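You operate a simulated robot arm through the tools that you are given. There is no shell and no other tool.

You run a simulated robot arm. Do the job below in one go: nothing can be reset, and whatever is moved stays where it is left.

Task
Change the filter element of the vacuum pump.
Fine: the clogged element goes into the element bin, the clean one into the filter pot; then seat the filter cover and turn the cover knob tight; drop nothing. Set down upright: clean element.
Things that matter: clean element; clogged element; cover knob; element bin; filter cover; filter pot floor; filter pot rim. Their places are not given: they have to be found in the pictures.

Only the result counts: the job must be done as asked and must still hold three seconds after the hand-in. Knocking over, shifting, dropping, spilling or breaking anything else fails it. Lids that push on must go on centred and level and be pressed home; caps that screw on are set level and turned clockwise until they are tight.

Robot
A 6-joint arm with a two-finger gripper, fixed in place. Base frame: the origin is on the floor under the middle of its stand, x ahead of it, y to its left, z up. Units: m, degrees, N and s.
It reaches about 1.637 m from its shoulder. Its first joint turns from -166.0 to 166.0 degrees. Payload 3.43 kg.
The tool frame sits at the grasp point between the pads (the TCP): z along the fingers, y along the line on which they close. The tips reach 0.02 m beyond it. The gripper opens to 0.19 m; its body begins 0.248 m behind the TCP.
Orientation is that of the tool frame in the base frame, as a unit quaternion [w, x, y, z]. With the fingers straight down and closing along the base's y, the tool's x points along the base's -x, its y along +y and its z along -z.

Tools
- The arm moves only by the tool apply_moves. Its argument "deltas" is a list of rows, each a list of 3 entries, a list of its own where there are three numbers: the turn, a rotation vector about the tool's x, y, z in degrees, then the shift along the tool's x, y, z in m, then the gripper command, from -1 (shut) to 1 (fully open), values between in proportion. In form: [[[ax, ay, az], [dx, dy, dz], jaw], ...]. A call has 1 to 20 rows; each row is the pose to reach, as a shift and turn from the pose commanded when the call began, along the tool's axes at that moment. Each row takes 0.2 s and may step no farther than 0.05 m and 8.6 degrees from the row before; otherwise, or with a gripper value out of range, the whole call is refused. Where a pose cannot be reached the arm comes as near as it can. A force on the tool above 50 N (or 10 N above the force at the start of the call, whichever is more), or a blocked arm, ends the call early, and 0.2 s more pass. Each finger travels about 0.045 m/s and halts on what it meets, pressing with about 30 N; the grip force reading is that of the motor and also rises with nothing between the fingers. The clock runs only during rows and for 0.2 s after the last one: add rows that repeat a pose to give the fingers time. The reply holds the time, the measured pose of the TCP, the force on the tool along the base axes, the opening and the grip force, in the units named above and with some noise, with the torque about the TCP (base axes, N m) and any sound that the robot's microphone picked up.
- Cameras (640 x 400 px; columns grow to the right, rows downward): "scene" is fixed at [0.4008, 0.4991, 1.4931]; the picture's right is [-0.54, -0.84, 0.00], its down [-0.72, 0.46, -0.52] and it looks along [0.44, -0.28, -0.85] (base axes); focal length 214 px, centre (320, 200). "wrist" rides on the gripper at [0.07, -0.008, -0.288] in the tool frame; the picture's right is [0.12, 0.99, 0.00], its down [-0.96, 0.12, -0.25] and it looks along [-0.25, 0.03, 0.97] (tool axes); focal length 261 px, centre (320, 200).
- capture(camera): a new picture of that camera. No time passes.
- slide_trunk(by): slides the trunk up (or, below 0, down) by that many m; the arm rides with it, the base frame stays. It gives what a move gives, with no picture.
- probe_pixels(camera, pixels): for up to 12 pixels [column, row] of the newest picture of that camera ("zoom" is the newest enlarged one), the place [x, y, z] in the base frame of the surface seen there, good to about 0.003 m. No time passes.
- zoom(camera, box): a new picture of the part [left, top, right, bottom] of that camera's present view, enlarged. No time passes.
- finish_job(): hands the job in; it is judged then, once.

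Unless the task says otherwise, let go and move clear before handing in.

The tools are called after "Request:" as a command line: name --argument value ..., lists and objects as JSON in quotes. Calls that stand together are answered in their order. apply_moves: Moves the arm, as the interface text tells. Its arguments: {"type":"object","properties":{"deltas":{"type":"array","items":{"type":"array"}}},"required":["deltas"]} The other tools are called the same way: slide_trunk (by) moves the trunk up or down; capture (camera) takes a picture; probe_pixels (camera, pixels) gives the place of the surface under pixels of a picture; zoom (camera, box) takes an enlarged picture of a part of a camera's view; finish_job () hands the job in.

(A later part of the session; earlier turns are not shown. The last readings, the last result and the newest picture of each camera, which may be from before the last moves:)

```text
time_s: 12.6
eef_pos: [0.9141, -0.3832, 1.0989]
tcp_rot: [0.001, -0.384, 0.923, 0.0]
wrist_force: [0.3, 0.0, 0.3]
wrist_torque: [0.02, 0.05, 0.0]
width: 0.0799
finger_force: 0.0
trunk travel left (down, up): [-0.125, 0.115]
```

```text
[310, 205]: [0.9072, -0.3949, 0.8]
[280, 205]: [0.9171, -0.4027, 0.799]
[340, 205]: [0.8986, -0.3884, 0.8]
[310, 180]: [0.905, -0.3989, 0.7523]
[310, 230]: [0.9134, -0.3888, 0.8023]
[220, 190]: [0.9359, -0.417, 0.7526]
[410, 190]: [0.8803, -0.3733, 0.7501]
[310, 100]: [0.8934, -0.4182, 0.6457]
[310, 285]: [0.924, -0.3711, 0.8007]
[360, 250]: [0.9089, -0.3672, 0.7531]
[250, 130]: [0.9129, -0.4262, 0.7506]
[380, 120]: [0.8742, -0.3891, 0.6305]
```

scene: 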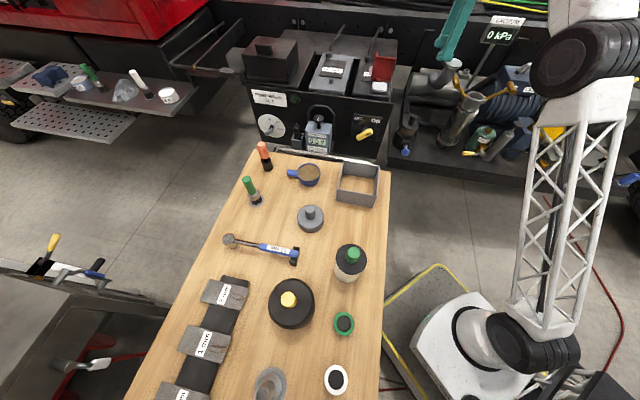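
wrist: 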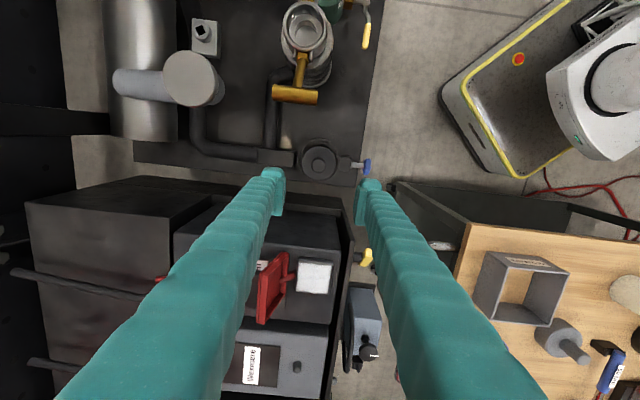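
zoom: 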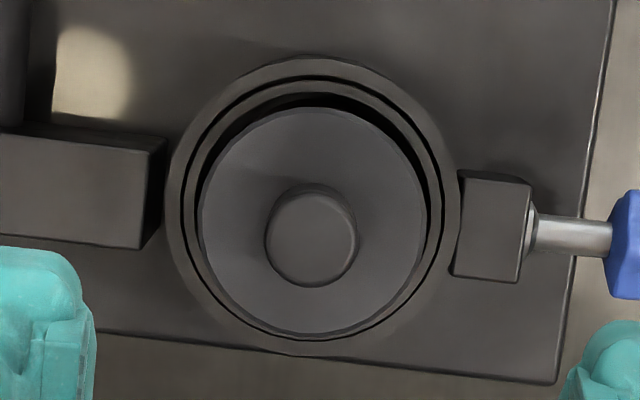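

The handle top centre comes out at (0.915,-0.3845), z≈0.801, which agrees with the current TCP. I'll descend straight to TCP z≈0.783, leaving the tips just above the cap, with the jaw still at 8 cm.

Request:
apply_moves --deltas '[[[0, 0, 0], [0, -0.001, 0.04], -0.158], [[0, 0, 0], [0, -0.001, 0.08], -0.158], [[0, 0, 0], [0, -0.001, 0.12], -0.158], [[0, 0, 0], [0, -0.001, 0.16], -0.158], [[0, 0, 0], [0, -0.001, 0.2], -0.158], [[0, 0, 0], [0, -0.001, 0.23], -0.158], [[0, 0, 0], [0, -0.001, 0.25], -0.158]]'

Request:
capture --camera "wrist"

Request:
capture --camera "scene"

```text
time_s: 14.2
eef_pos: [0.914, -0.3833, 0.8508]
tcp_rot: [0.0, -0.383, 0.924, -0.001]
wrist_force: [1.0, 0.2, 0.2]
wrist_torque: [-0.03, -0.03, -0.01]
width: 0.0801
finger_force: 0.1
trunk travel left (down, up): [-0.125, 0.115]
```

```text
taken
```

wrist: 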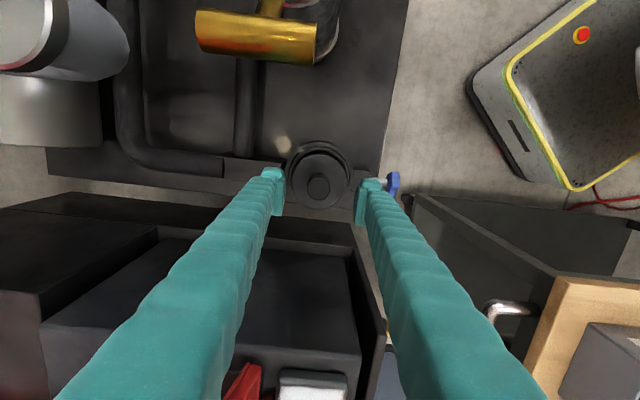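

```text
taken
```

scene: 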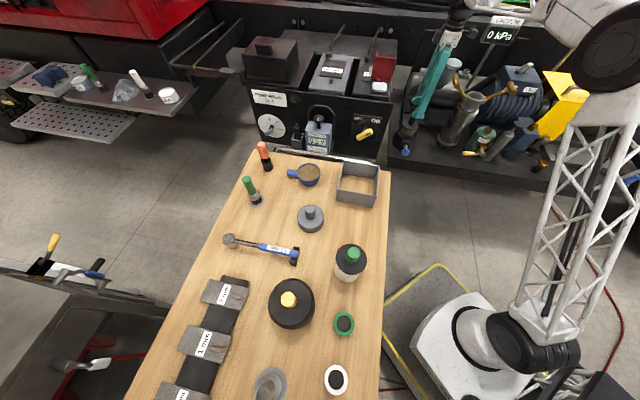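

The handle sits centred between the fingers at (320,186). I'll descend the last 6.8 cm and close on it.

Request:
apply_moves --deltas '[[[0, 0, 0], [0, 0, 0.03], -0.158], [[0, 0, 0], [0, 0, 0.055], -0.158], [[0, 0, 0], [0, 0, 0.068], -0.158], [[0, 0, 0], [0, 0, 0.068], -0.6], [[0, 0, 0], [0, 0, 0.068], -0.9], [[0, 0, 0], [0, 0, 0.068], -1], [[0, 0, 0], [0, 0, 0.068], -1], [[0, 0, 0], [0, 0, 0.068], -1]]'

Request:
capture --camera "wrist"

```text
time_s: 16.0
eef_pos: [0.9147, -0.3832, 0.7814]
tcp_rot: [0.0, -0.383, 0.924, 0.0]
wrist_force: [0.5, 0.1, 0.3]
wrist_torque: [0.02, -0.05, -0.02]
width: 0.0308
finger_force: 29.5
trunk travel left (down, up): [-0.125, 0.115]
```

```text
taken
```

wrist: 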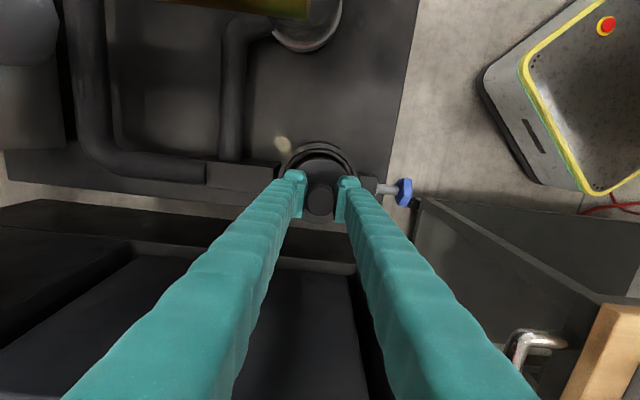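

The grip holds at 30.8 mm with 29.5 N. I'll lift the clogged element slowly at first, then straight up clear of the rim.

Request:
apply_moves --deltas '[[[0, 0, 0], [0, 0, -0.01], -1], [[0, 0, 0], [0, 0, -0.025], -1], [[0, 0, 0], [0, 0, -0.045], -1], [[0, 0, 0], [0, 0, -0.07], -1], [[0, 0, 0], [0, 0, -0.1], -1], [[0, 0, 0], [0, 0, -0.14], -1], [[0, 0, 0], [0, 0, -0.18], -1], [[0, 0, 0], [0, 0, -0.22], -1], [[0, 0, 0], [0, 0, -0.26], -1], [[0, 0, 0], [0, 0, -0.3], -1], [[0, 0, 0], [0, 0, -0.34], -1], [[0, 0, 0], [0, 0, -0.34], -1]]'

Request:
capture --camera "wrist"

Request:
capture --camera "scene"

```text
time_s: 18.6
eef_pos: [0.9075, -0.382, 1.1164]
tcp_rot: [0.003, -0.381, 0.924, -0.002]
wrist_force: [0.7, 0.0, -2.9]
wrist_torque: [-0.02, -0.04, 0.0]
width: 0.0308
finger_force: 29.8
out of reach, approached as far as the arm can: row 11, 12
trunk travel left (down, up): [-0.125, 0.115]
```

```text
taken
```

wrist: 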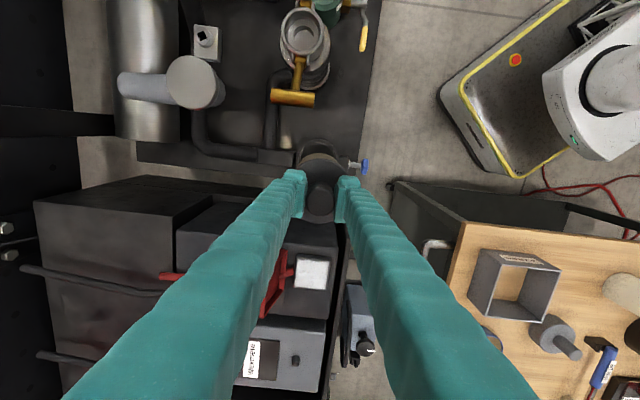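

```text
taken
```

scene: 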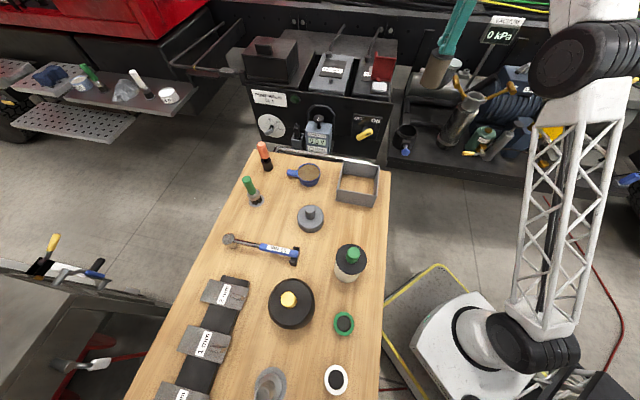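

The clogged element is out and held (about 3 N), and the pot is now empty at scene (404,133). I'll carry it over to the OLD PARTS bin centre near (0.722,0.122), staying high.

Request:
apply_moves --deltas '[[[0, 0, 0], [-0.0188, 0.0407, 0.0], -1], [[0, 0, 0], [-0.0376, 0.0813, 0.01], -1], [[0, 0, 0], [-0.0564, 0.122, 0.02], -1], [[0, 0, 0], [-0.0752, 0.1626, 0.02], -1], [[0, 0, 0], [-0.094, 0.2033, 0.02], -1], [[0, 0, 0], [-0.1128, 0.244, 0.02], -1], [[0, 0, 0], [-0.1315, 0.2846, 0.02], -1], [[0, 0, 0], [-0.1503, 0.3253, 0.02], -1], [[0, 0, 0], [-0.1691, 0.3659, 0.02], -1], [[0, 0, 0], [-0.1879, 0.4066, 0.02], -1], [[0, 0, 0], [-0.2067, 0.4472, 0.02], -1], [[0, 0, 0], [-0.2255, 0.4879, 0.02], -1], [[0, 0, 0], [-0.2255, 0.4879, 0.02], -1]]'

Request:
capture --camera "wrist"

Request:
capture --camera "scene"

```text
time_s: 21.4
eef_pos: [0.7215, 0.1226, 1.0945]
tcp_rot: [0.0, -0.382, 0.924, 0.0]
wrist_force: [0.3, -0.2, -3.2]
wrist_torque: [0.03, 0.0, -0.03]
width: 0.0304
finger_force: 30.2
trunk travel left (down, up): [-0.125, 0.115]
```

```text
taken
```

wrist: 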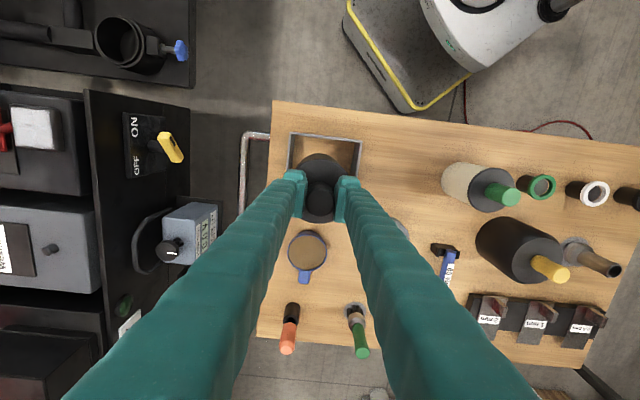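

```text
taken
```

scene: 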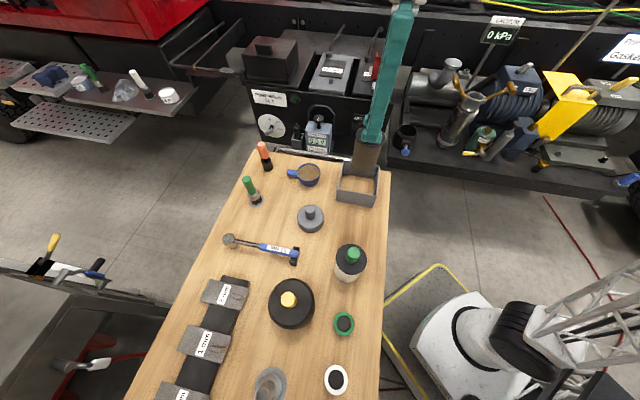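

The element hangs over the bin at (320,190) with the bin's near walls visible at (290,133)–(360,141). I'll probe the bin rim to verify its centre, and zoom on the bell and the empty pot while I have this view.

Request:
zoom --camera "scene" --box '[325, 140, 395, 215]'

Request:
probe_pixels --camera "zoom" --pixels '[[252, 120], [262, 105], [398, 145], [390, 290], [380, 305], [230, 260], [228, 280], [300, 290], [395, 220], [240, 180], [330, 270], [280, 220]]'

Request:
zoom --camera "wrist" --box '[440, 150, 640, 300]'

Request:
zoom --camera "wrist" --box '[85, 0, 200, 90]'

```text
5.33 times, centred on (360, 178) of scene
```

zoom: 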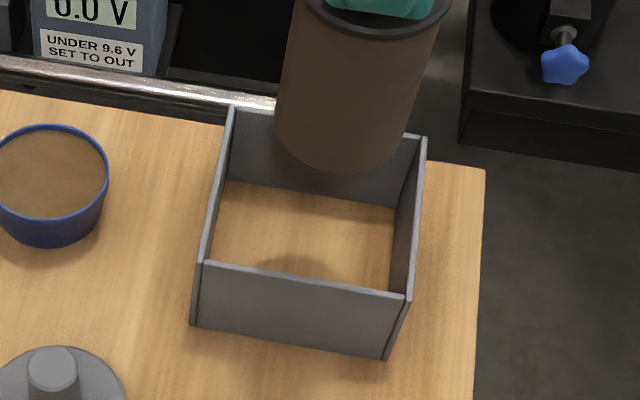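

```text
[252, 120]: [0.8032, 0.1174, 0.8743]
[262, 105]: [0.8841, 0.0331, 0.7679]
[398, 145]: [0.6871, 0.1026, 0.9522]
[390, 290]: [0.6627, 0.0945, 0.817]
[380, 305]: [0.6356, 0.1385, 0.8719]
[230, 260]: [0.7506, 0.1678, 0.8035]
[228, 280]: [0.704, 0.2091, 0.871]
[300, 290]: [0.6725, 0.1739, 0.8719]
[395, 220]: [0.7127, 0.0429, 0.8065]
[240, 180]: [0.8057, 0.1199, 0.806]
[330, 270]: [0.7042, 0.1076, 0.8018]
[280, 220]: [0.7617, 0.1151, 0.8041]
```

```text
2.67 times, centred on (540, 225) of wrist
```

zoom: 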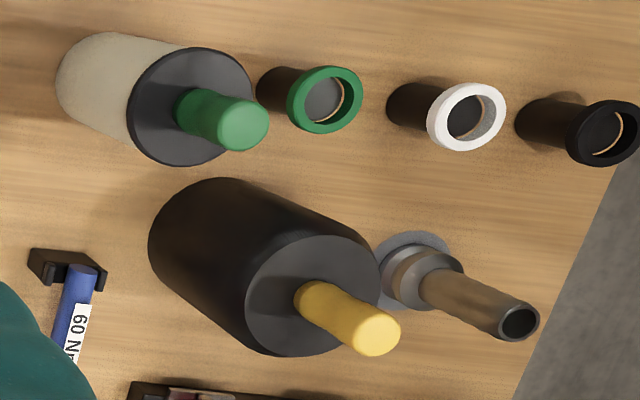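

```text
4.44 times, centred on (142, 45) of wrist
```

zoom: 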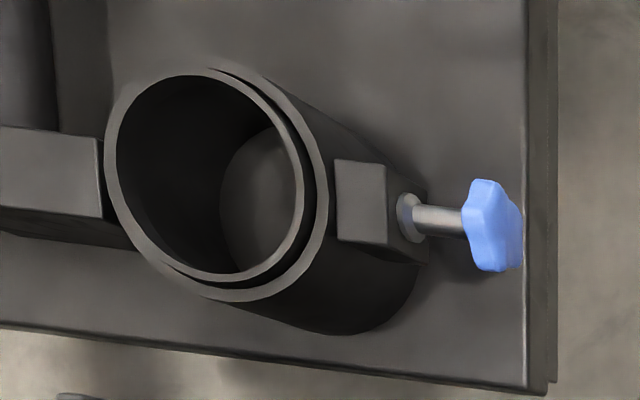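

The bin rim is at z≈0.872, its floor at ≈0.804, and its centre at about (0.719,0.1255), so I'm within 4 mm. The zooms also show the bell as a uniform cylinder matching the pot's outer ring, and the empty pot with its groove. I'll lower the element into the bin until just above the floor.

Request:
apply_moves --deltas '[[[0, 0, 0], [0, 0.004, 0.03], -1], [[0, 0, 0], [0, 0.004, 0.06], -1], [[0, 0, 0], [0, 0.004, 0.09], -1], [[0, 0, 0], [0, 0.004, 0.115], -1], [[0, 0, 0], [0, 0.004, 0.13], -1], [[0, 0, 0], [0, 0.004, 0.13], -1]]'

Request:
zoom --camera "scene" --box '[325, 140, 395, 215]'

Request:
zoom --camera "wrist" --box '[260, 110, 390, 230]'

```text
time_s: 22.8
eef_pos: [0.7197, 0.1254, 0.9651]
tcp_rot: [-0.001, -0.382, 0.924, 0.0]
wrist_force: [-0.2, 0.6, -2.6]
wrist_torque: [0.02, 0.03, 0.01]
width: 0.0307
finger_force: 29.6
trunk travel left (down, up): [-0.125, 0.115]
```

```text
5.33 times, centred on (360, 178) of scene
```

zoom: 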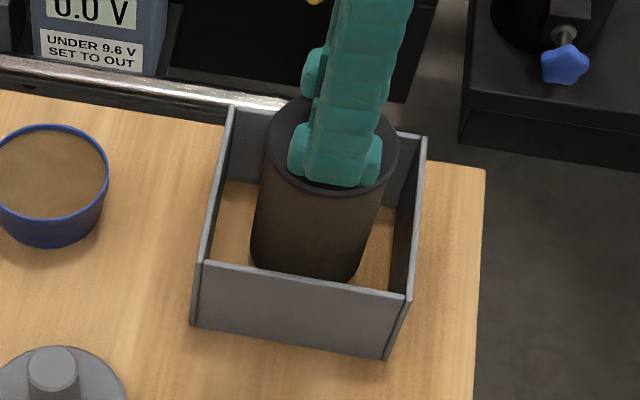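

```text
3.33 times, centred on (325, 170) of wrist
```

zoom: 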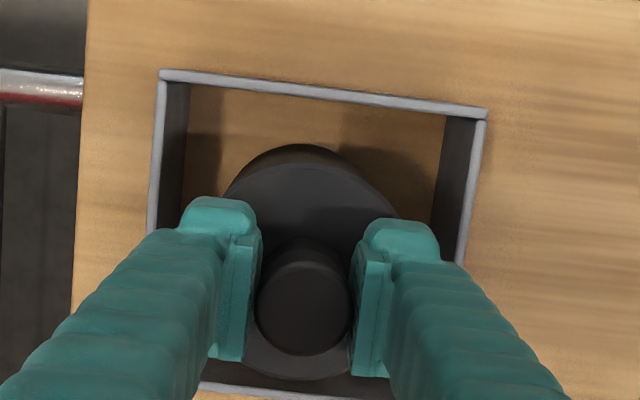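

The element is inside the bin walls with clearance all round and no contact yet. I'll lower in millimetre steps to touch the floor.

Request:
apply_moves --deltas '[[[0, 0, 0], [0, 0, 0.005], -1], [[0, 0, 0], [0, 0, 0.008], -1], [[0, 0, 0], [0, 0, 0.01], -1]]'

```text
time_s: 23.6
eef_pos: [0.7198, 0.1253, 0.9543]
tcp_rot: [0.001, -0.383, 0.924, 0.0]
wrist_force: [-0.6, -0.4, -3.0]
wrist_torque: [0.02, 0.02, 0.03]
width: 0.0308
finger_force: 29.7
trunk travel left (down, up): [-0.125, 0.115]
```

The force is still -3.0 N (full weight), so there is no contact yet. I'll continue down in 1.5 mm steps.

Request:
apply_moves --deltas '[[[0, 0, 0], [0, 0, 0.0015], -1], [[0, 0, 0], [0, 0, 0.003], -1]]'

```text
time_s: 24.2
eef_pos: [0.7197, 0.1255, 0.9516]
tcp_rot: [0.0, -0.382, 0.924, 0.0]
wrist_force: [0.0, -0.5, -1.8]
wrist_torque: [-0.01, 0.0, 0.02]
width: 0.0307
finger_force: 29.8
trunk travel left (down, up): [-0.125, 0.115]
```

The force eased to -1.8 N, which may be the first contact. I'll step 1 mm more to confirm.

Request:
apply_moves --deltas '[[[0, 0, 0], [0, 0, 0.001], -1], [[0, 0, 0], [0, 0, 0.001], -1]]'

```text
time_s: 24.8
eef_pos: [0.7196, 0.1262, 0.9507]
tcp_rot: [0.001, -0.383, 0.924, 0.0]
wrist_force: [-0.4, -0.6, -3.2]
wrist_torque: [0.02, 0.03, 0.04]
width: 0.0307
finger_force: 30.4
trunk travel left (down, up): [-0.125, 0.115]
```

At -3.2 N the element is still hanging free. I'll go on down in small steps.

Request:
apply_moves --deltas '[[[0, 0, 0], [0, 0, 0.001], -1], [[0, 0, 0], [0, 0, 0.002], -1]]'

Request:
zoom --camera "scene" --box '[325, 140, 395, 215]'

```text
time_s: 25.4
eef_pos: [0.721, 0.1246, 0.9502]
tcp_rot: [-0.001, -0.383, 0.924, 0.0]
wrist_force: [0.7, -1.3, 7.0]
wrist_torque: [0.17, 0.19, -0.02]
width: 0.0306
finger_force: 30.6
trunk travel left (down, up): [-0.125, 0.115]
```

```text
5.33 times, centred on (360, 178) of scene
```

zoom: 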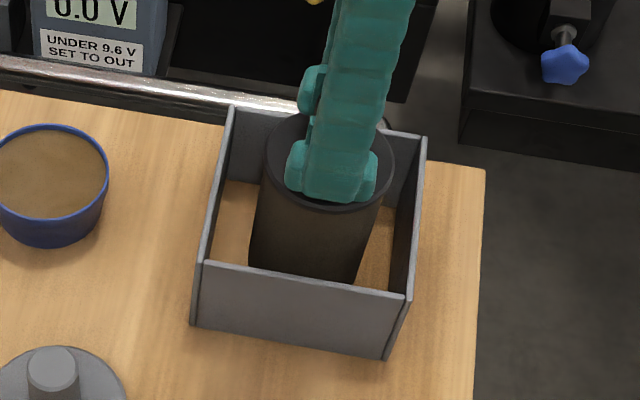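

Contact: +7 N with the element standing on the bin floor. I'll open the fingers to about 7 cm and rise straight up.

Request:
apply_moves --deltas '[[[0, 0, 0], [0, 0, -0.0005], -0.6], [[0, 0, 0], [0, 0, -0.0005], -0.4], [[0, 0, 0], [0, 0, -0.0005], -0.25], [[0, 0, 0], [0, 0, -0.0005], -0.25], [[0, 0, 0], [0, 0, -0.0005], -0.25], [[0, 0, 0], [0, 0, -0.02], -0.25], [[0, 0, 0], [0, 0, -0.06], -0.25], [[0, 0, 0], [0, 0, -0.1], -0.25], [[0, 0, 0], [0, 0, -0.14], -0.25]]'

Request:
capture --camera "wrist"

Request:
capture --camera "scene"

```text
time_s: 27.4
eef_pos: [0.7189, 0.1235, 1.0881]
tcp_rot: [0.0, -0.383, 0.924, 0.0]
wrist_force: [0.8, 0.0, 0.1]
wrist_torque: [-0.01, 0.04, 0.01]
width: 0.0713
finger_force: 0.1
trunk travel left (down, up): [-0.125, 0.115]
```

```text
taken
```

wrist: 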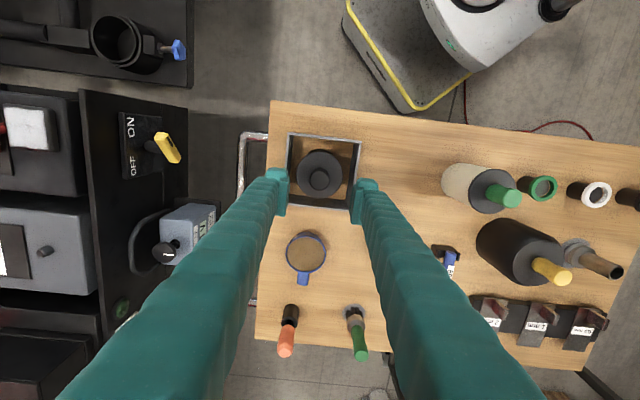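

```text
taken
```

scene: 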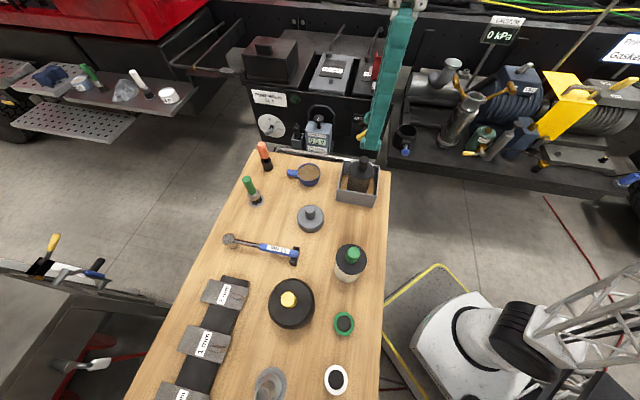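

The clogged element stands upright in the bin at wrist (320,175). Next I'll move over the clean element, whose handle is near (0.495,0.341), staying high.

Request:
apply_moves --deltas '[[[0, 0, 0], [0.001, 0.04, -0.01], -0.25], [[0, 0, 0], [0.001, 0.085, -0.02], -0.25], [[0, 0, 0], [0.002, 0.13, -0.03], -0.25], [[0, 0, 0], [0.003, 0.175, -0.03], -0.25], [[0, 0, 0], [0.004, 0.22, -0.03], -0.25], [[0, 0, 0], [0.0046, 0.265, -0.03], -0.25], [[0, 0, 0], [0.0046, 0.3122, -0.03], -0.25], [[0, 0, 0], [0.0046, 0.3122, -0.03], -0.25]]'

Request:
capture --camera "wrist"

Request:
zoom --camera "wrist" --box '[280, 130, 360, 210]'

```text
time_s: 29.2
eef_pos: [0.4941, 0.3437, 1.1214]
tcp_rot: [0.0, -0.383, 0.924, 0.0]
wrist_force: [0.3, 0.7, -0.4]
wrist_torque: [0.01, -0.01, -0.01]
width: 0.0714
finger_force: 0.0
trunk travel left (down, up): [-0.125, 0.115]
```

```text
taken
```

wrist: 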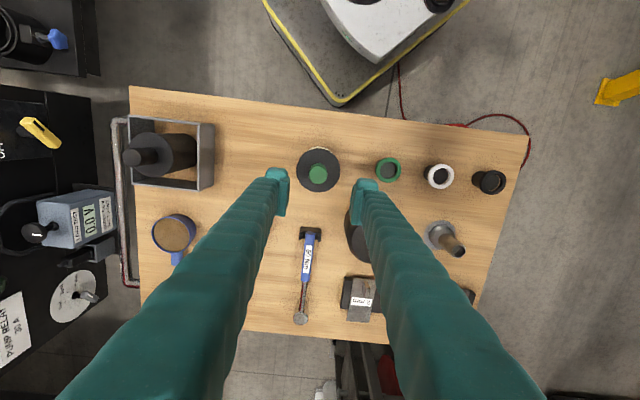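

```text
5.00 times, centred on (320, 170) of wrist
```

zoom: 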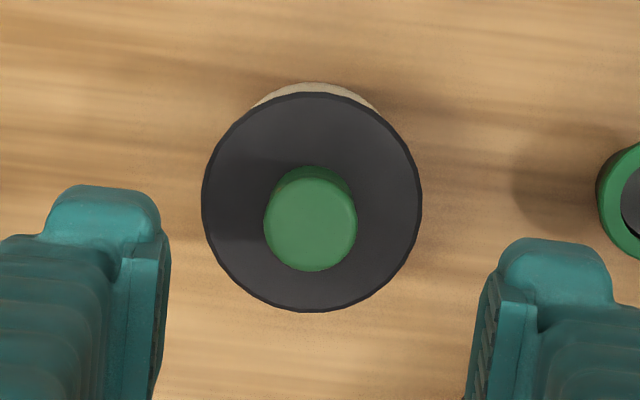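

The clean element is in view at (318,172). I'll probe the green handle's top outline for its exact centre.

Request:
probe_pixels --camera "zoom" --pixels '[[310, 224], [270, 224], [350, 224], [310, 195], [310, 262], [207, 205], [416, 205], [312, 98], [312, 306], [285, 195], [335, 250], [240, 130]]'

Request:
zoom --camera "scene" --box '[325, 235, 375, 290]'

```text
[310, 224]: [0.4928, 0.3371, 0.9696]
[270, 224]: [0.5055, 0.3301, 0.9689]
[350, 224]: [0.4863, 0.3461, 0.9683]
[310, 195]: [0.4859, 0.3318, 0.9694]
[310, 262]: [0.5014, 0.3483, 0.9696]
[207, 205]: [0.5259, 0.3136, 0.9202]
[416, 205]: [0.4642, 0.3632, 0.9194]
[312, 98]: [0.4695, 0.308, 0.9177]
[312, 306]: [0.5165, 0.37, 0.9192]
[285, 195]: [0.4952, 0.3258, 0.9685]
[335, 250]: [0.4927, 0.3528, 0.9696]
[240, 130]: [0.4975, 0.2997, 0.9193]
```

```text
7.27 times, centred on (350, 262) of scene
```

zoom: 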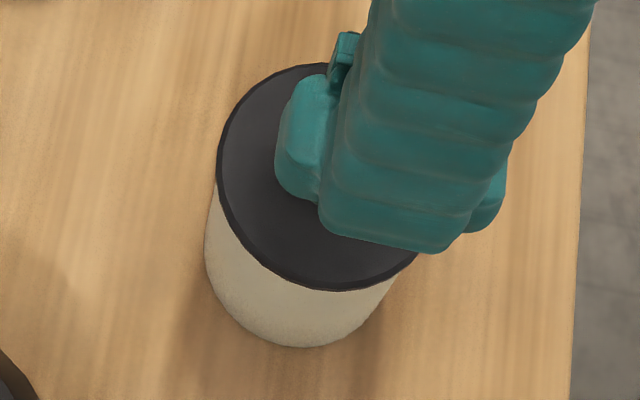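

The clean handle centre is (0.4945,0.339) with its top at z≈0.969. I'll shift a few millimetres to centre on it and descend to TCP z≈0.949.

Request:
apply_moves --deltas '[[[0, 0, 0], [0.0028, -0.0035, 0.02], -0.25], [[0, 0, 0], [0.0028, -0.0035, 0.06], -0.25], [[0, 0, 0], [0.0028, -0.0035, 0.09], -0.25], [[0, 0, 0], [0.0028, -0.0035, 0.12], -0.25], [[0, 0, 0], [0.0028, -0.0035, 0.12], -0.25]]'

Request:
zoom --camera "wrist" --box '[250, 130, 390, 240]'

```text
time_s: 30.4
eef_pos: [0.4967, 0.3391, 0.9993]
tcp_rot: [0.0, -0.383, 0.924, 0.0]
wrist_force: [-0.4, -0.2, 0.3]
wrist_torque: [-0.04, 0.0, -0.01]
width: 0.0712
finger_force: 0.1
trunk travel left (down, up): [-0.125, 0.115]
```

```text
3.64 times, centred on (320, 185) of wrist
```

zoom: 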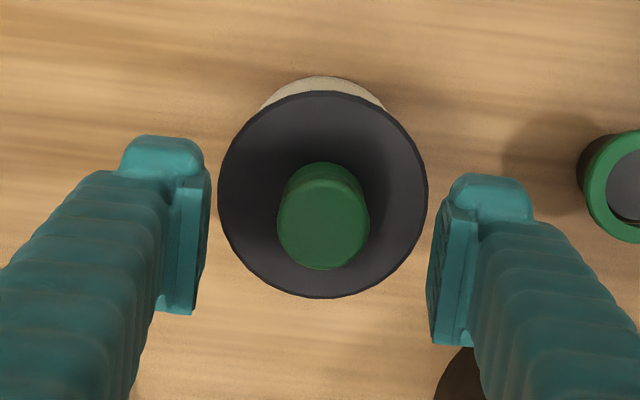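

The handle is centred between the fingers at zoom (323,223). I'll descend the last 5 cm and close on it.

Request:
apply_moves --deltas '[[[0, 0, 0], [0, 0, 0.025], -0.25], [[0, 0, 0], [0, 0, 0.042], -0.25], [[0, 0, 0], [0, 0, 0.05], -0.25], [[0, 0, 0], [0, 0, 0.05], -0.6], [[0, 0, 0], [0, 0, 0.05], -0.9], [[0, 0, 0], [0, 0, 0.05], -1], [[0, 0, 0], [0, 0, 0.05], -1], [[0, 0, 0], [0, 0, 0.05], -1]]'

```text
time_s: 32.2
eef_pos: [0.4955, 0.3387, 0.9502]
tcp_rot: [-0.001, -0.383, 0.924, -0.001]
wrist_force: [0.2, -0.3, 0.4]
wrist_torque: [-0.04, 0.04, 0.02]
width: 0.0307
finger_force: 30.3
trunk travel left (down, up): [-0.125, 0.115]
```

Gripped at 30.7 mm and z=0.950. I'll lift it straight up clear of everything.

Request:
apply_moves --deltas '[[[0, 0, 0], [0, 0, -0.01], -1], [[0, 0, 0], [0, 0, -0.03], -1], [[0, 0, 0], [0, 0, -0.06], -1], [[0, 0, 0], [0, 0, -0.1], -1], [[0, 0, 0], [0, 0, -0.145], -1], [[0, 0, 0], [0, 0, -0.19], -1], [[0, 0, 0], [0, 0, -0.19], -1]]'

Request:
capture --camera "scene"

Request:
capture --camera "wrist"

```text
time_s: 33.8
eef_pos: [0.4962, 0.3394, 1.1386]
tcp_rot: [0.0, -0.383, 0.924, 0.0]
wrist_force: [0.4, -0.1, -1.9]
wrist_torque: [0.02, 0.03, -0.01]
width: 0.0306
finger_force: 29.9
trunk travel left (down, up): [-0.125, 0.115]
```

```text
taken
```

scene: 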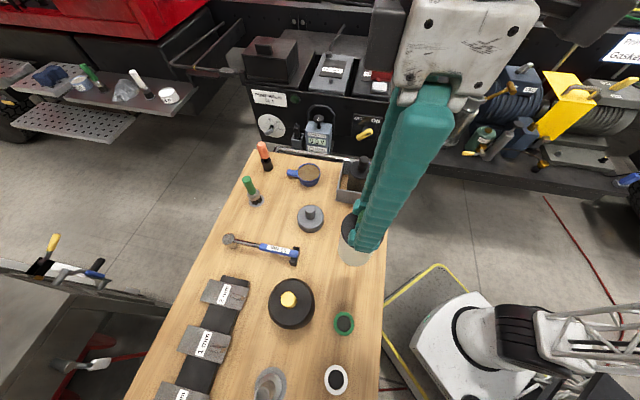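

```text
taken
```

wrist: 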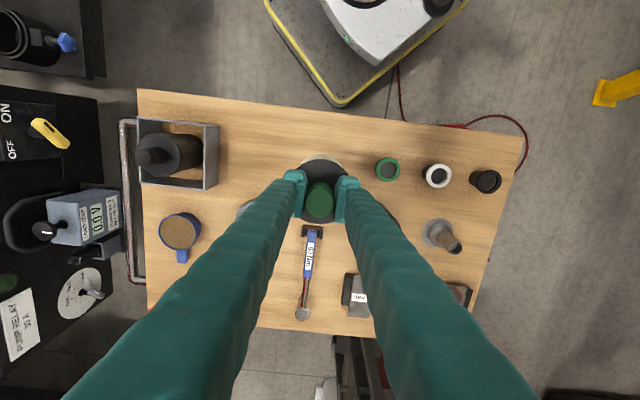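

The clean element is held (about 2 N). I'll carry it toward the pot, stopping short at about (0.82,-0.25,1.10) so the pot is still visible for a precise measurement.

Request:
apply_moves --deltas '[[[0, 0, 0], [0.0125, -0.043, 0], -1], [[0, 0, 0], [0.025, -0.0861, 0], -1], [[0, 0, 0], [0.0376, -0.1292, 0], -1], [[0, 0, 0], [0.05, -0.1722, 0], -1], [[0, 0, 0], [0.0626, -0.2153, 0], -1], [[0, 0, 0], [0.0751, -0.2583, 0], -1], [[0, 0, 0], [0.0876, -0.3014, 0], -1], [[0, 0, 0], [0.1, -0.3444, 0], -1], [[0, 0, 0], [0.1127, -0.3875, 0.01], -1], [[0, 0, 0], [0.1252, -0.4305, 0.02], -1], [[0, 0, 0], [0.1377, -0.4736, 0.03], -1], [[0, 0, 0], [0.15, -0.5166, 0.04], -1], [[0, 0, 0], [0.1628, -0.5597, 0.04], -1], [[0, 0, 0], [0.1753, -0.6027, 0.04], -1], [[0, 0, 0], [0.1878, -0.6458, 0.04], -1], [[0, 0, 0], [0.1878, -0.6458, 0.04], -1]]'

Request:
capture --camera "wrist"

Request:
zoom --camera "scene" --box '[380, 105, 430, 160]'

```text
time_s: 37.2
eef_pos: [0.8175, -0.2501, 1.0983]
tcp_rot: [0.0, -0.383, 0.924, 0.0]
wrist_force: [0.5, -0.1, -2.7]
wrist_torque: [0.05, 0.03, 0.01]
width: 0.0307
finger_force: 30.0
trunk travel left (down, up): [-0.125, 0.115]
```

```text
taken
```

wrist: 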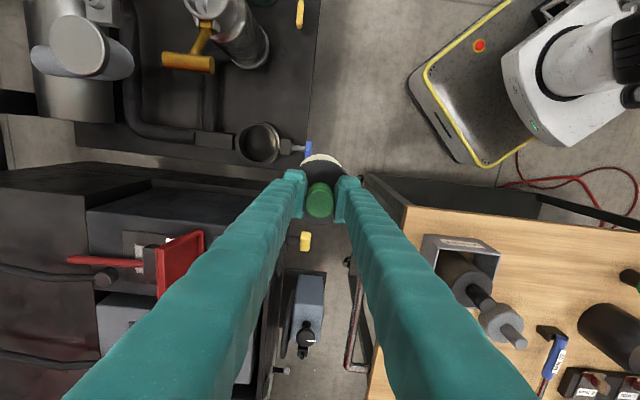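

```text
7.27 times, centred on (405, 132) of scene
```

zoom: 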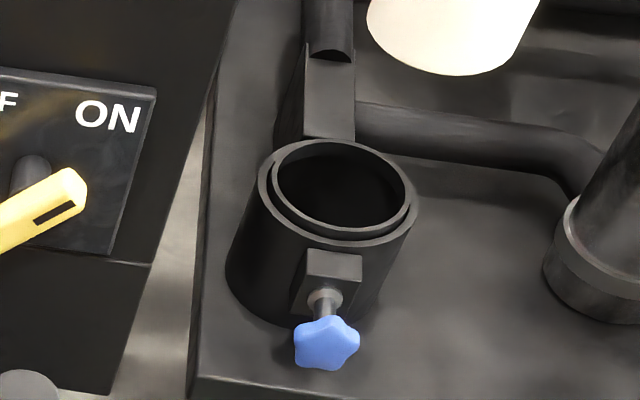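

The empty pot is visible from both cameras: an inner collar and an outer rim. I'll probe both rings to find the pot centre and heights.

Request:
probe_pixels --camera "zoom" --pixels '[[262, 190], [279, 190], [415, 205], [400, 212], [340, 238], [340, 246], [338, 143], [345, 152], [340, 205], [300, 155], [388, 160], [290, 225]]'

Request:
zoom --camera "wrist" --box '[225, 110, 295, 175]'

Request:
probe_pixels --camera "zoom" --pixels '[[190, 210], [203, 210], [320, 80], [320, 93], [440, 240], [428, 235], [310, 335], [310, 325], [310, 200], [220, 130], [410, 130], [400, 310]]'

```text
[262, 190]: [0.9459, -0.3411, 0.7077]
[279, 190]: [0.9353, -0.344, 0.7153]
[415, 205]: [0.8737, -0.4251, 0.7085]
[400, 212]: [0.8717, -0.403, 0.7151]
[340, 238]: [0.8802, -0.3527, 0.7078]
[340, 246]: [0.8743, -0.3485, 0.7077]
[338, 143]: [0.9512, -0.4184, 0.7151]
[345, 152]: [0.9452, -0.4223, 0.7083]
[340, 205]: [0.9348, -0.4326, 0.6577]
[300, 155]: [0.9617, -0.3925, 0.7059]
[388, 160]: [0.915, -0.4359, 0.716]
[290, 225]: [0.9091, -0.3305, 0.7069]
```

```text
6.15 times, centred on (260, 142) of wrist
```

zoom: 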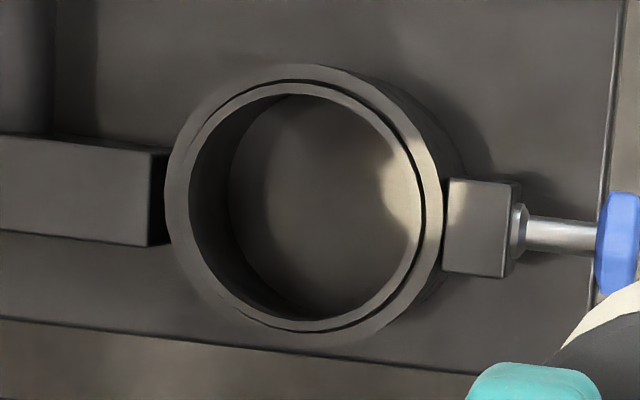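

```text
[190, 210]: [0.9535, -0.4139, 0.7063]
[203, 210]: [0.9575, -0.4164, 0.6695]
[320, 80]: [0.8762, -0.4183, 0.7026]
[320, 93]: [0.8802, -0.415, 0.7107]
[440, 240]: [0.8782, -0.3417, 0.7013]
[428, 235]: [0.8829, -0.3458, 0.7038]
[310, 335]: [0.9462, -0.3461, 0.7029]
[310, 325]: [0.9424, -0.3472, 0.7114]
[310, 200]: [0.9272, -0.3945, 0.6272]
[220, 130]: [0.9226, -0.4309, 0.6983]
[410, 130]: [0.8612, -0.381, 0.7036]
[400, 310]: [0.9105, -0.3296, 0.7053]
```

The inner collar stands about 8 mm above the outer ledge (0.711–0.715 vs 0.704–0.708), and a circle fit puts the pot centre at about (0.912,-0.382). The clogged element came out with TCP at (0.9147,-0.3832), which agrees. I'll move over it and check alignment before lowering.

Request:
apply_moves --deltas '[[[0, 0, 0], [0.0065, -0.0404, 0], -1], [[0, 0, 0], [0.013, -0.0808, 0], -1], [[0, 0, 0], [0.0195, -0.1213, 0.0], -1], [[0, 0, 0], [0.0259, -0.1617, 0.01], -1], [[0, 0, 0], [0.0259, -0.1617, 0.05], -1], [[0, 0, 0], [0.0259, -0.1617, 0.09], -1], [[0, 0, 0], [0.0259, -0.1617, 0.13], -1], [[0, 0, 0], [0.0259, -0.1617, 0.17], -1], [[0, 0, 0], [0.0259, -0.1617, 0.2], -1], [[0, 0, 0], [0.0259, -0.1617, 0.2], -1]]'

Request:
capture --camera "wrist"

Request:
zoom --camera "scene" --box '[375, 80, 445, 160]'

```text
time_s: 39.4
eef_pos: [0.9174, -0.3847, 0.8969]
tcp_rot: [0.0, -0.383, 0.924, 0.0]
wrist_force: [0.5, 0.2, -1.5]
wrist_torque: [-0.01, -0.02, 0.02]
width: 0.0304
finger_force: 30.3
trunk travel left (down, up): [-0.125, 0.115]
```

```text
taken
```

wrist: 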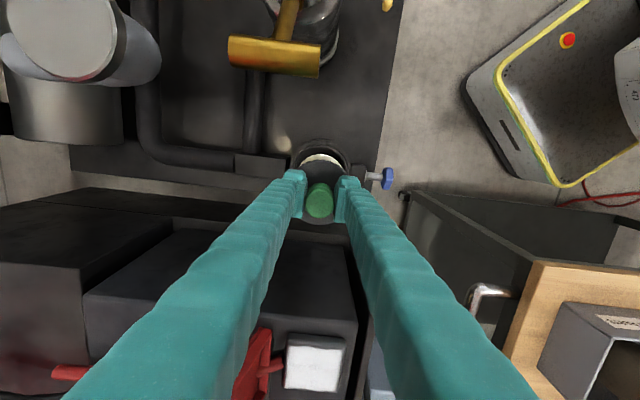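

```text
5.00 times, centred on (410, 120) of scene
```

zoom: 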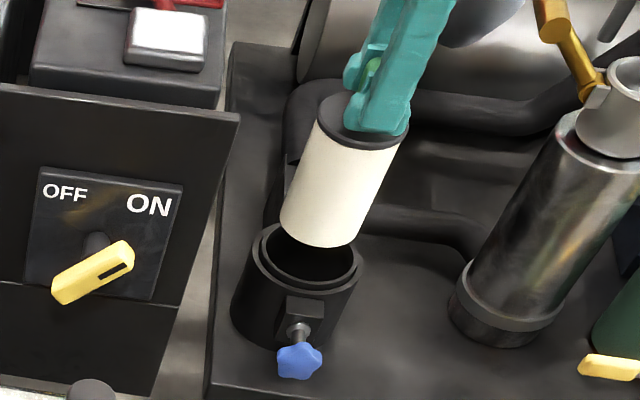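

Reported TCP is (0.9174,-0.3847), a few millimetres off target, and the element bottom is still above the collar. I'll probe the hanging element's side and bottom edge in the scene view to check its true position.

Request:
zoom --camera "scene" --box '[385, 95, 430, 155]'

Request:
probe_pixels --camera "zoom" --pixels '[[325, 205], [290, 190], [360, 195], [330, 195], [340, 120], [300, 120], [375, 130], [310, 205], [345, 205], [250, 220], [310, 290], [375, 240]]'

```text
6.67 times, centred on (408, 125) of scene
```

zoom: 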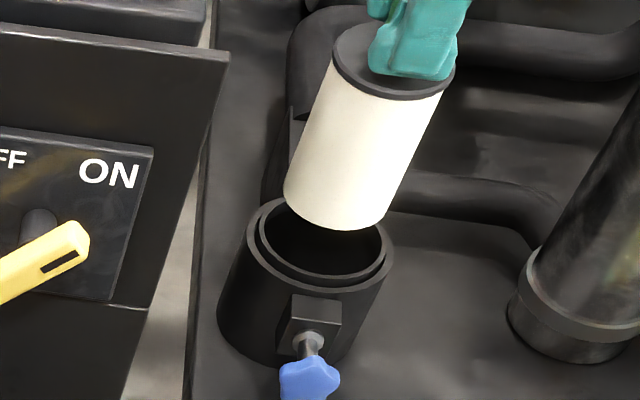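

```text
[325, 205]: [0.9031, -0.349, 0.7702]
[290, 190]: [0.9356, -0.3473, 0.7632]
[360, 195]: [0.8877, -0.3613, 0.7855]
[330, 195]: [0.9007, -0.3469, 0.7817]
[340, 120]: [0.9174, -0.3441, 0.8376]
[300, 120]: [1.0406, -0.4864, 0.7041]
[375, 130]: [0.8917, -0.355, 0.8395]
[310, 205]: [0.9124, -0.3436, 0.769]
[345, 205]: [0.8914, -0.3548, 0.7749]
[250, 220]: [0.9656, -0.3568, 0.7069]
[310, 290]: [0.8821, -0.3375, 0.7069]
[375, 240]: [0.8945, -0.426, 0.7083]
```

The element axis from the scene fit is about (0.9187,-0.3785) against a pot centre of about (0.912,-0.380), so I need roughly -5.5 mm in x and +2 mm in y. I'll correct and start lowering it into the pot.

Request:
apply_moves --deltas '[[[0, 0, 0], [0.0025, 0.0053, 0.0], -1], [[0, 0, 0], [0.0025, 0.0053, 0.0], -1], [[0, 0, 0], [0.0025, 0.0053, 0.015], -1], [[0, 0, 0], [0.0025, 0.0053, 0.03], -1], [[0, 0, 0], [0.0025, 0.0053, 0.03], -1]]'

Request:
zoom --camera "scene" --box '[385, 95, 430, 155]'

Request:
zoom --camera "wrist" --box '[270, 130, 370, 230]'

```text
time_s: 40.6
eef_pos: [0.9109, -0.3816, 0.8676]
tcp_rot: [0.001, -0.382, 0.924, 0.0]
wrist_force: [-0.4, 0.0, -2.7]
wrist_torque: [-0.01, -0.01, 0.02]
width: 0.0306
finger_force: 29.9
trunk travel left (down, up): [-0.125, 0.115]
```

```text
6.67 times, centred on (408, 125) of scene
```

zoom: 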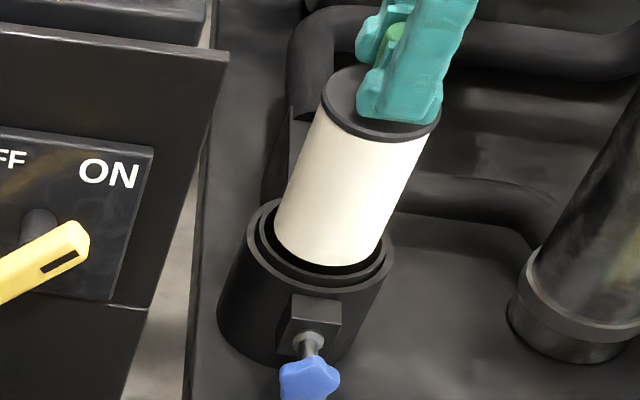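

```text
4.00 times, centred on (320, 180) of wrist
```

zoom: 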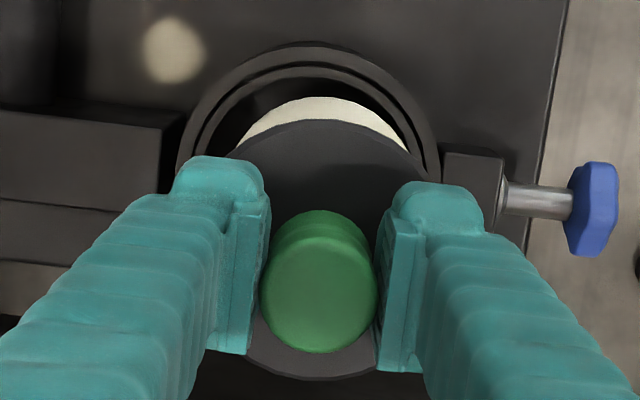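

The element sits nicely inside the collar outline in both views, with gaps on both sides. I'll lower it further into the pot.

Request:
apply_moves --deltas '[[[0, 0, 0], [0, 0, 0.01], -1], [[0, 0, 0], [0, 0, 0.02], -1], [[0, 0, 0], [0, 0, 0.03], -1], [[0, 0, 0], [0, 0, 0.04], -1], [[0, 0, 0], [0, 0, 0.05], -1], [[0, 0, 0], [0, 0, 0.06], -1], [[0, 0, 0], [0, 0, 0.07], -1], [[0, 0, 0], [0, 0, 0.076], -1]]'

Request:
zoom --camera "wrist" --box '[270, 130, 370, 230]'

```text
time_s: 42.4
eef_pos: [0.9123, -0.3821, 0.7931]
tcp_rot: [0.001, -0.383, 0.924, 0.0]
wrist_force: [-0.2, 0.7, -2.2]
wrist_torque: [-0.02, 0.0, 0.01]
width: 0.0306
finger_force: 30.0
trunk travel left (down, up): [-0.125, 0.115]
```

```text
4.00 times, centred on (320, 180) of wrist
```

zoom: 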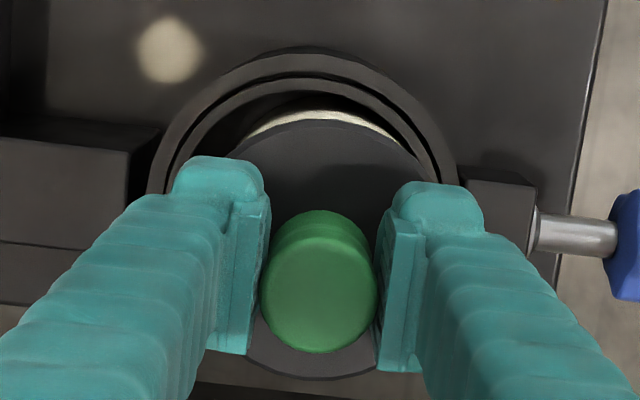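

No side force, and the ring centre works out about 2 mm to tool -y of the TCP axis, so I'll trim that while lowering the last centimetre gently.

Request:
apply_moves --deltas '[[[0, 0, 0], [0, -0.002, 0.004], -1], [[0, 0, 0], [0, -0.002, 0.008], -1], [[0, 0, 0], [0, -0.002, 0.0105], -1]]'

```text
time_s: 43.2
eef_pos: [0.9126, -0.3824, 0.7807]
tcp_rot: [0.0, -0.382, 0.924, 0.0]
wrist_force: [0.6, 0.2, -2.1]
wrist_torque: [0.02, 0.02, 0.02]
width: 0.0305
finger_force: 30.2
trunk travel left (down, up): [-0.125, 0.115]
```

At -2.1 N there is no floor contact yet. I'll step down in 1 mm increments.

Request:
apply_moves --deltas '[[[0, 0, 0], [0, 0, 0.001], -1], [[0, 0, 0], [0, 0, 0.002], -1]]'

```text
time_s: 43.8
eef_pos: [0.913, -0.383, 0.78]
tcp_rot: [0.0, -0.383, 0.924, -0.001]
wrist_force: [-3.0, 0.6, 10.6]
wrist_torque: [-0.15, 0.07, -0.01]
width: 0.0305
finger_force: 30.5
trunk travel left (down, up): [-0.125, 0.115]
```

Contact with the pot floor: +10.6 N at z=0.780, matching the clogged element's seat height. I'll relax slightly, open the fingers and rise.

Request:
apply_moves --deltas '[[[0, 0, 0], [0, 0, -0.001], -1], [[0, 0, 0], [0, 0, -0.001], -0.65], [[0, 0, 0], [0, 0, -0.001], -0.45], [[0, 0, 0], [0, 0, -0.001], -0.3], [[0, 0, 0], [0, 0, -0.001], -0.3], [[0, 0, 0], [0, 0, -0.001], -0.3], [[0, 0, 0], [0, 0, -0.02], -0.3], [[0, 0, 0], [0, 0, -0.05], -0.3], [[0, 0, 0], [0, 0, -0.09], -0.3], [[0, 0, 0], [0, 0, -0.13], -0.3]]'

Request:
capture --camera "wrist"

Request:
zoom --camera "scene" --box '[385, 95, 430, 155]'

```text
time_s: 46.0
eef_pos: [0.9107, -0.3824, 0.9109]
tcp_rot: [0.0, -0.383, 0.924, 0.001]
wrist_force: [0.0, 0.3, 0.0]
wrist_torque: [-0.01, 0.04, 0.0]
width: 0.0664
finger_force: 0.0
trunk travel left (down, up): [-0.125, 0.115]
```

```text
taken
```

wrist: 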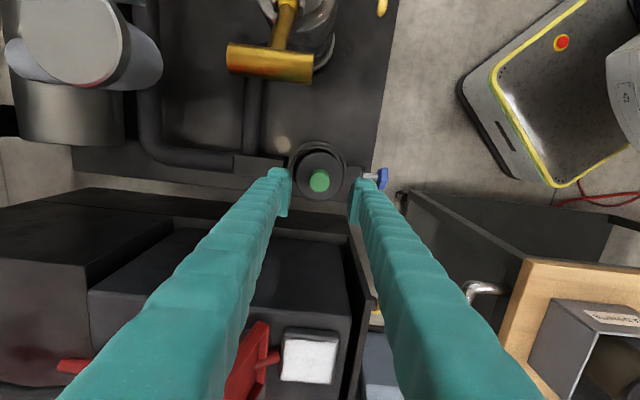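

```text
6.67 times, centred on (408, 125) of scene
```

zoom: 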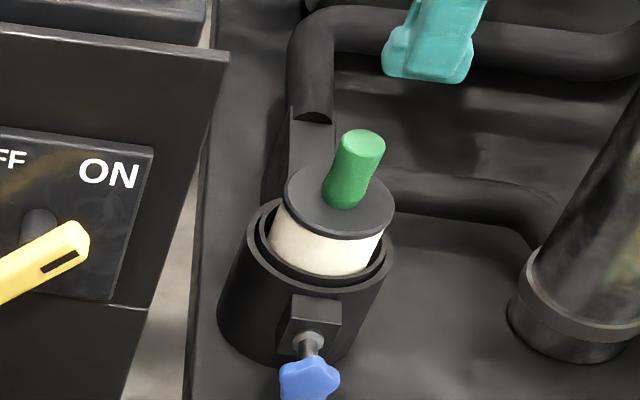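

The clean element stands upright in the pot at scene zoom (338,215). While here, I'll measure the pot's ring centre closely for placing the cover.

Request:
zoom --camera "wrist" --box '[280, 130, 360, 205]'

Request:
probe_pixels --camera "zoom" --pixels '[[320, 70], [320, 84], [230, 110], [400, 105], [180, 180], [448, 175], [200, 240], [430, 240], [190, 160], [440, 150], [270, 85], [365, 82]]'

Request:
probe_pixels --camera "zoom" --pixels '[[320, 237], [280, 237], [358, 237], [320, 205], [320, 275], [225, 200], [408, 200], [320, 110], [200, 150], [425, 150], [205, 260], [430, 255]]'

```text
5.33 times, centred on (320, 168) of wrist
```

zoom: 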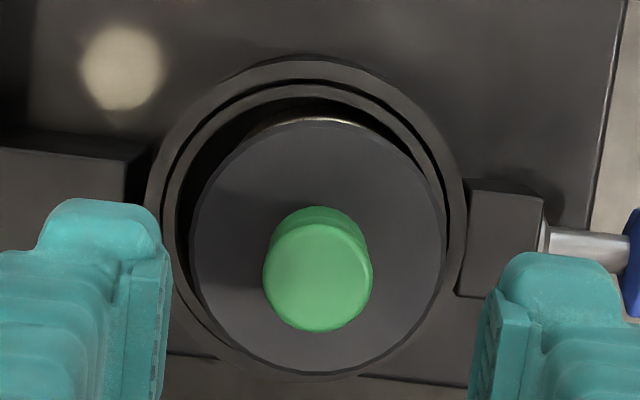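

```text
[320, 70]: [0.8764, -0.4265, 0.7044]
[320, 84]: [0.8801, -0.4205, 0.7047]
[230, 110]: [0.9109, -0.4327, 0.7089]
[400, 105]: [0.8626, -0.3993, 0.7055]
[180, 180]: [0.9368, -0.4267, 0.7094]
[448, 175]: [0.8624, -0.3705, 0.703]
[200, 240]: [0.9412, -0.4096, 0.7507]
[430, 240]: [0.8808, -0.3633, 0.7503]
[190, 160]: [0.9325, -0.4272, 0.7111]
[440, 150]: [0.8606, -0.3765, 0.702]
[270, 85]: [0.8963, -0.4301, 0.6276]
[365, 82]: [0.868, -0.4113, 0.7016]
```

```text
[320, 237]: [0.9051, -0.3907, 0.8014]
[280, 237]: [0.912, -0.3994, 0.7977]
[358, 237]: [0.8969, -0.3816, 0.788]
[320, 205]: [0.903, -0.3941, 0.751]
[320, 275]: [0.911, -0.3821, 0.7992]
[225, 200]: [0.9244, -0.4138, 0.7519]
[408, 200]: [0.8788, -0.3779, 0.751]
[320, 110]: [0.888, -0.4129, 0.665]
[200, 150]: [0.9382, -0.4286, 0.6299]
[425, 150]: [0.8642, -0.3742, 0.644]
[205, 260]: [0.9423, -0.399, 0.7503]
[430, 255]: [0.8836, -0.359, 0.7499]
```

The ring centre from this close view is about (0.9145,-0.3845), ledge z≈0.704, with the collar about 8 mm higher. I'll check the relay box's distance on the other side before planning the cover's descent.

Request:
probe_pixels --camera "wrist" --pixels '[[200, 205], [240, 195], [330, 225], [340, 240], [345, 215], [310, 212], [300, 60], [305, 80], [240, 70], [355, 300], [375, 320], [150, 200]]'

```text
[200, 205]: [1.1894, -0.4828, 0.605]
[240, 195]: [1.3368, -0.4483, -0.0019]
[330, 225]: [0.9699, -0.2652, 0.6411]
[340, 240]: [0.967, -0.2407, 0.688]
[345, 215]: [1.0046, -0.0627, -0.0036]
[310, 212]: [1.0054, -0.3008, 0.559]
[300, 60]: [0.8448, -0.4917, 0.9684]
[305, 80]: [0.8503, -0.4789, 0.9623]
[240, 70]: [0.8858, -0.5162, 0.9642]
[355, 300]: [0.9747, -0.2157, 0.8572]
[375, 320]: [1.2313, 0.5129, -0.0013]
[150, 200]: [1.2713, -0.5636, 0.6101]
```

The box face is at least 0.12 m from the pot axis, so the bell (r≈0.058) will clear it. Now I'll rise and travel back towards the bell cover near (0.491,0.526).

Request:
apply_moves --deltas '[[[0, 0, 0], [0, 0, -0.0425], -0.3], [[0, 0, 0], [0, 0, -0.085], -0.3], [[0, 0, 0], [0, 0, -0.1275], -0.3], [[0, 0, 0], [0, 0, -0.17], -0.3], [[0, 0, 0], [-0.0157, 0.0427, -0.17], -0.3], [[0, 0, 0], [-0.0314, 0.0854, -0.17], -0.3], [[0, 0, 0], [-0.0471, 0.128, -0.17], -0.3], [[0, 0, 0], [-0.0628, 0.1707, -0.18], -0.3], [[0, 0, 0], [-0.0786, 0.2134, -0.19], -0.3], [[0, 0, 0], [-0.0943, 0.2561, -0.2], -0.3], [[0, 0, 0], [-0.11, 0.2988, -0.2], -0.3], [[0, 0, 0], [-0.1257, 0.3414, -0.2], -0.3], [[0, 0, 0], [-0.1414, 0.3841, -0.2], -0.3], [[0, 0, 0], [-0.1571, 0.4268, -0.2], -0.3], [[0, 0, 0], [-0.1728, 0.4695, -0.2], -0.3], [[0, 0, 0], [-0.1885, 0.5122, -0.2], -0.3], [[0, 0, 0], [-0.2042, 0.5548, -0.2], -0.3], [[0, 0, 0], [-0.22, 0.5975, -0.2], -0.3], [[0, 0, 0], [-0.2356, 0.6402, -0.2], -0.3], [[0, 0, 0], [-0.2514, 0.6829, -0.2], -0.3]]'

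```text
time_s: 50.2
eef_pos: [0.6045, 0.2768, 1.1082]
tcp_rot: [0.0, -0.382, 0.924, 0.0]
wrist_force: [0.3, -0.1, 0.5]
wrist_torque: [0.15, 0.07, 0.04]
width: 0.0665
finger_force: 0.0
trunk travel left (down, up): [-0.125, 0.115]
```

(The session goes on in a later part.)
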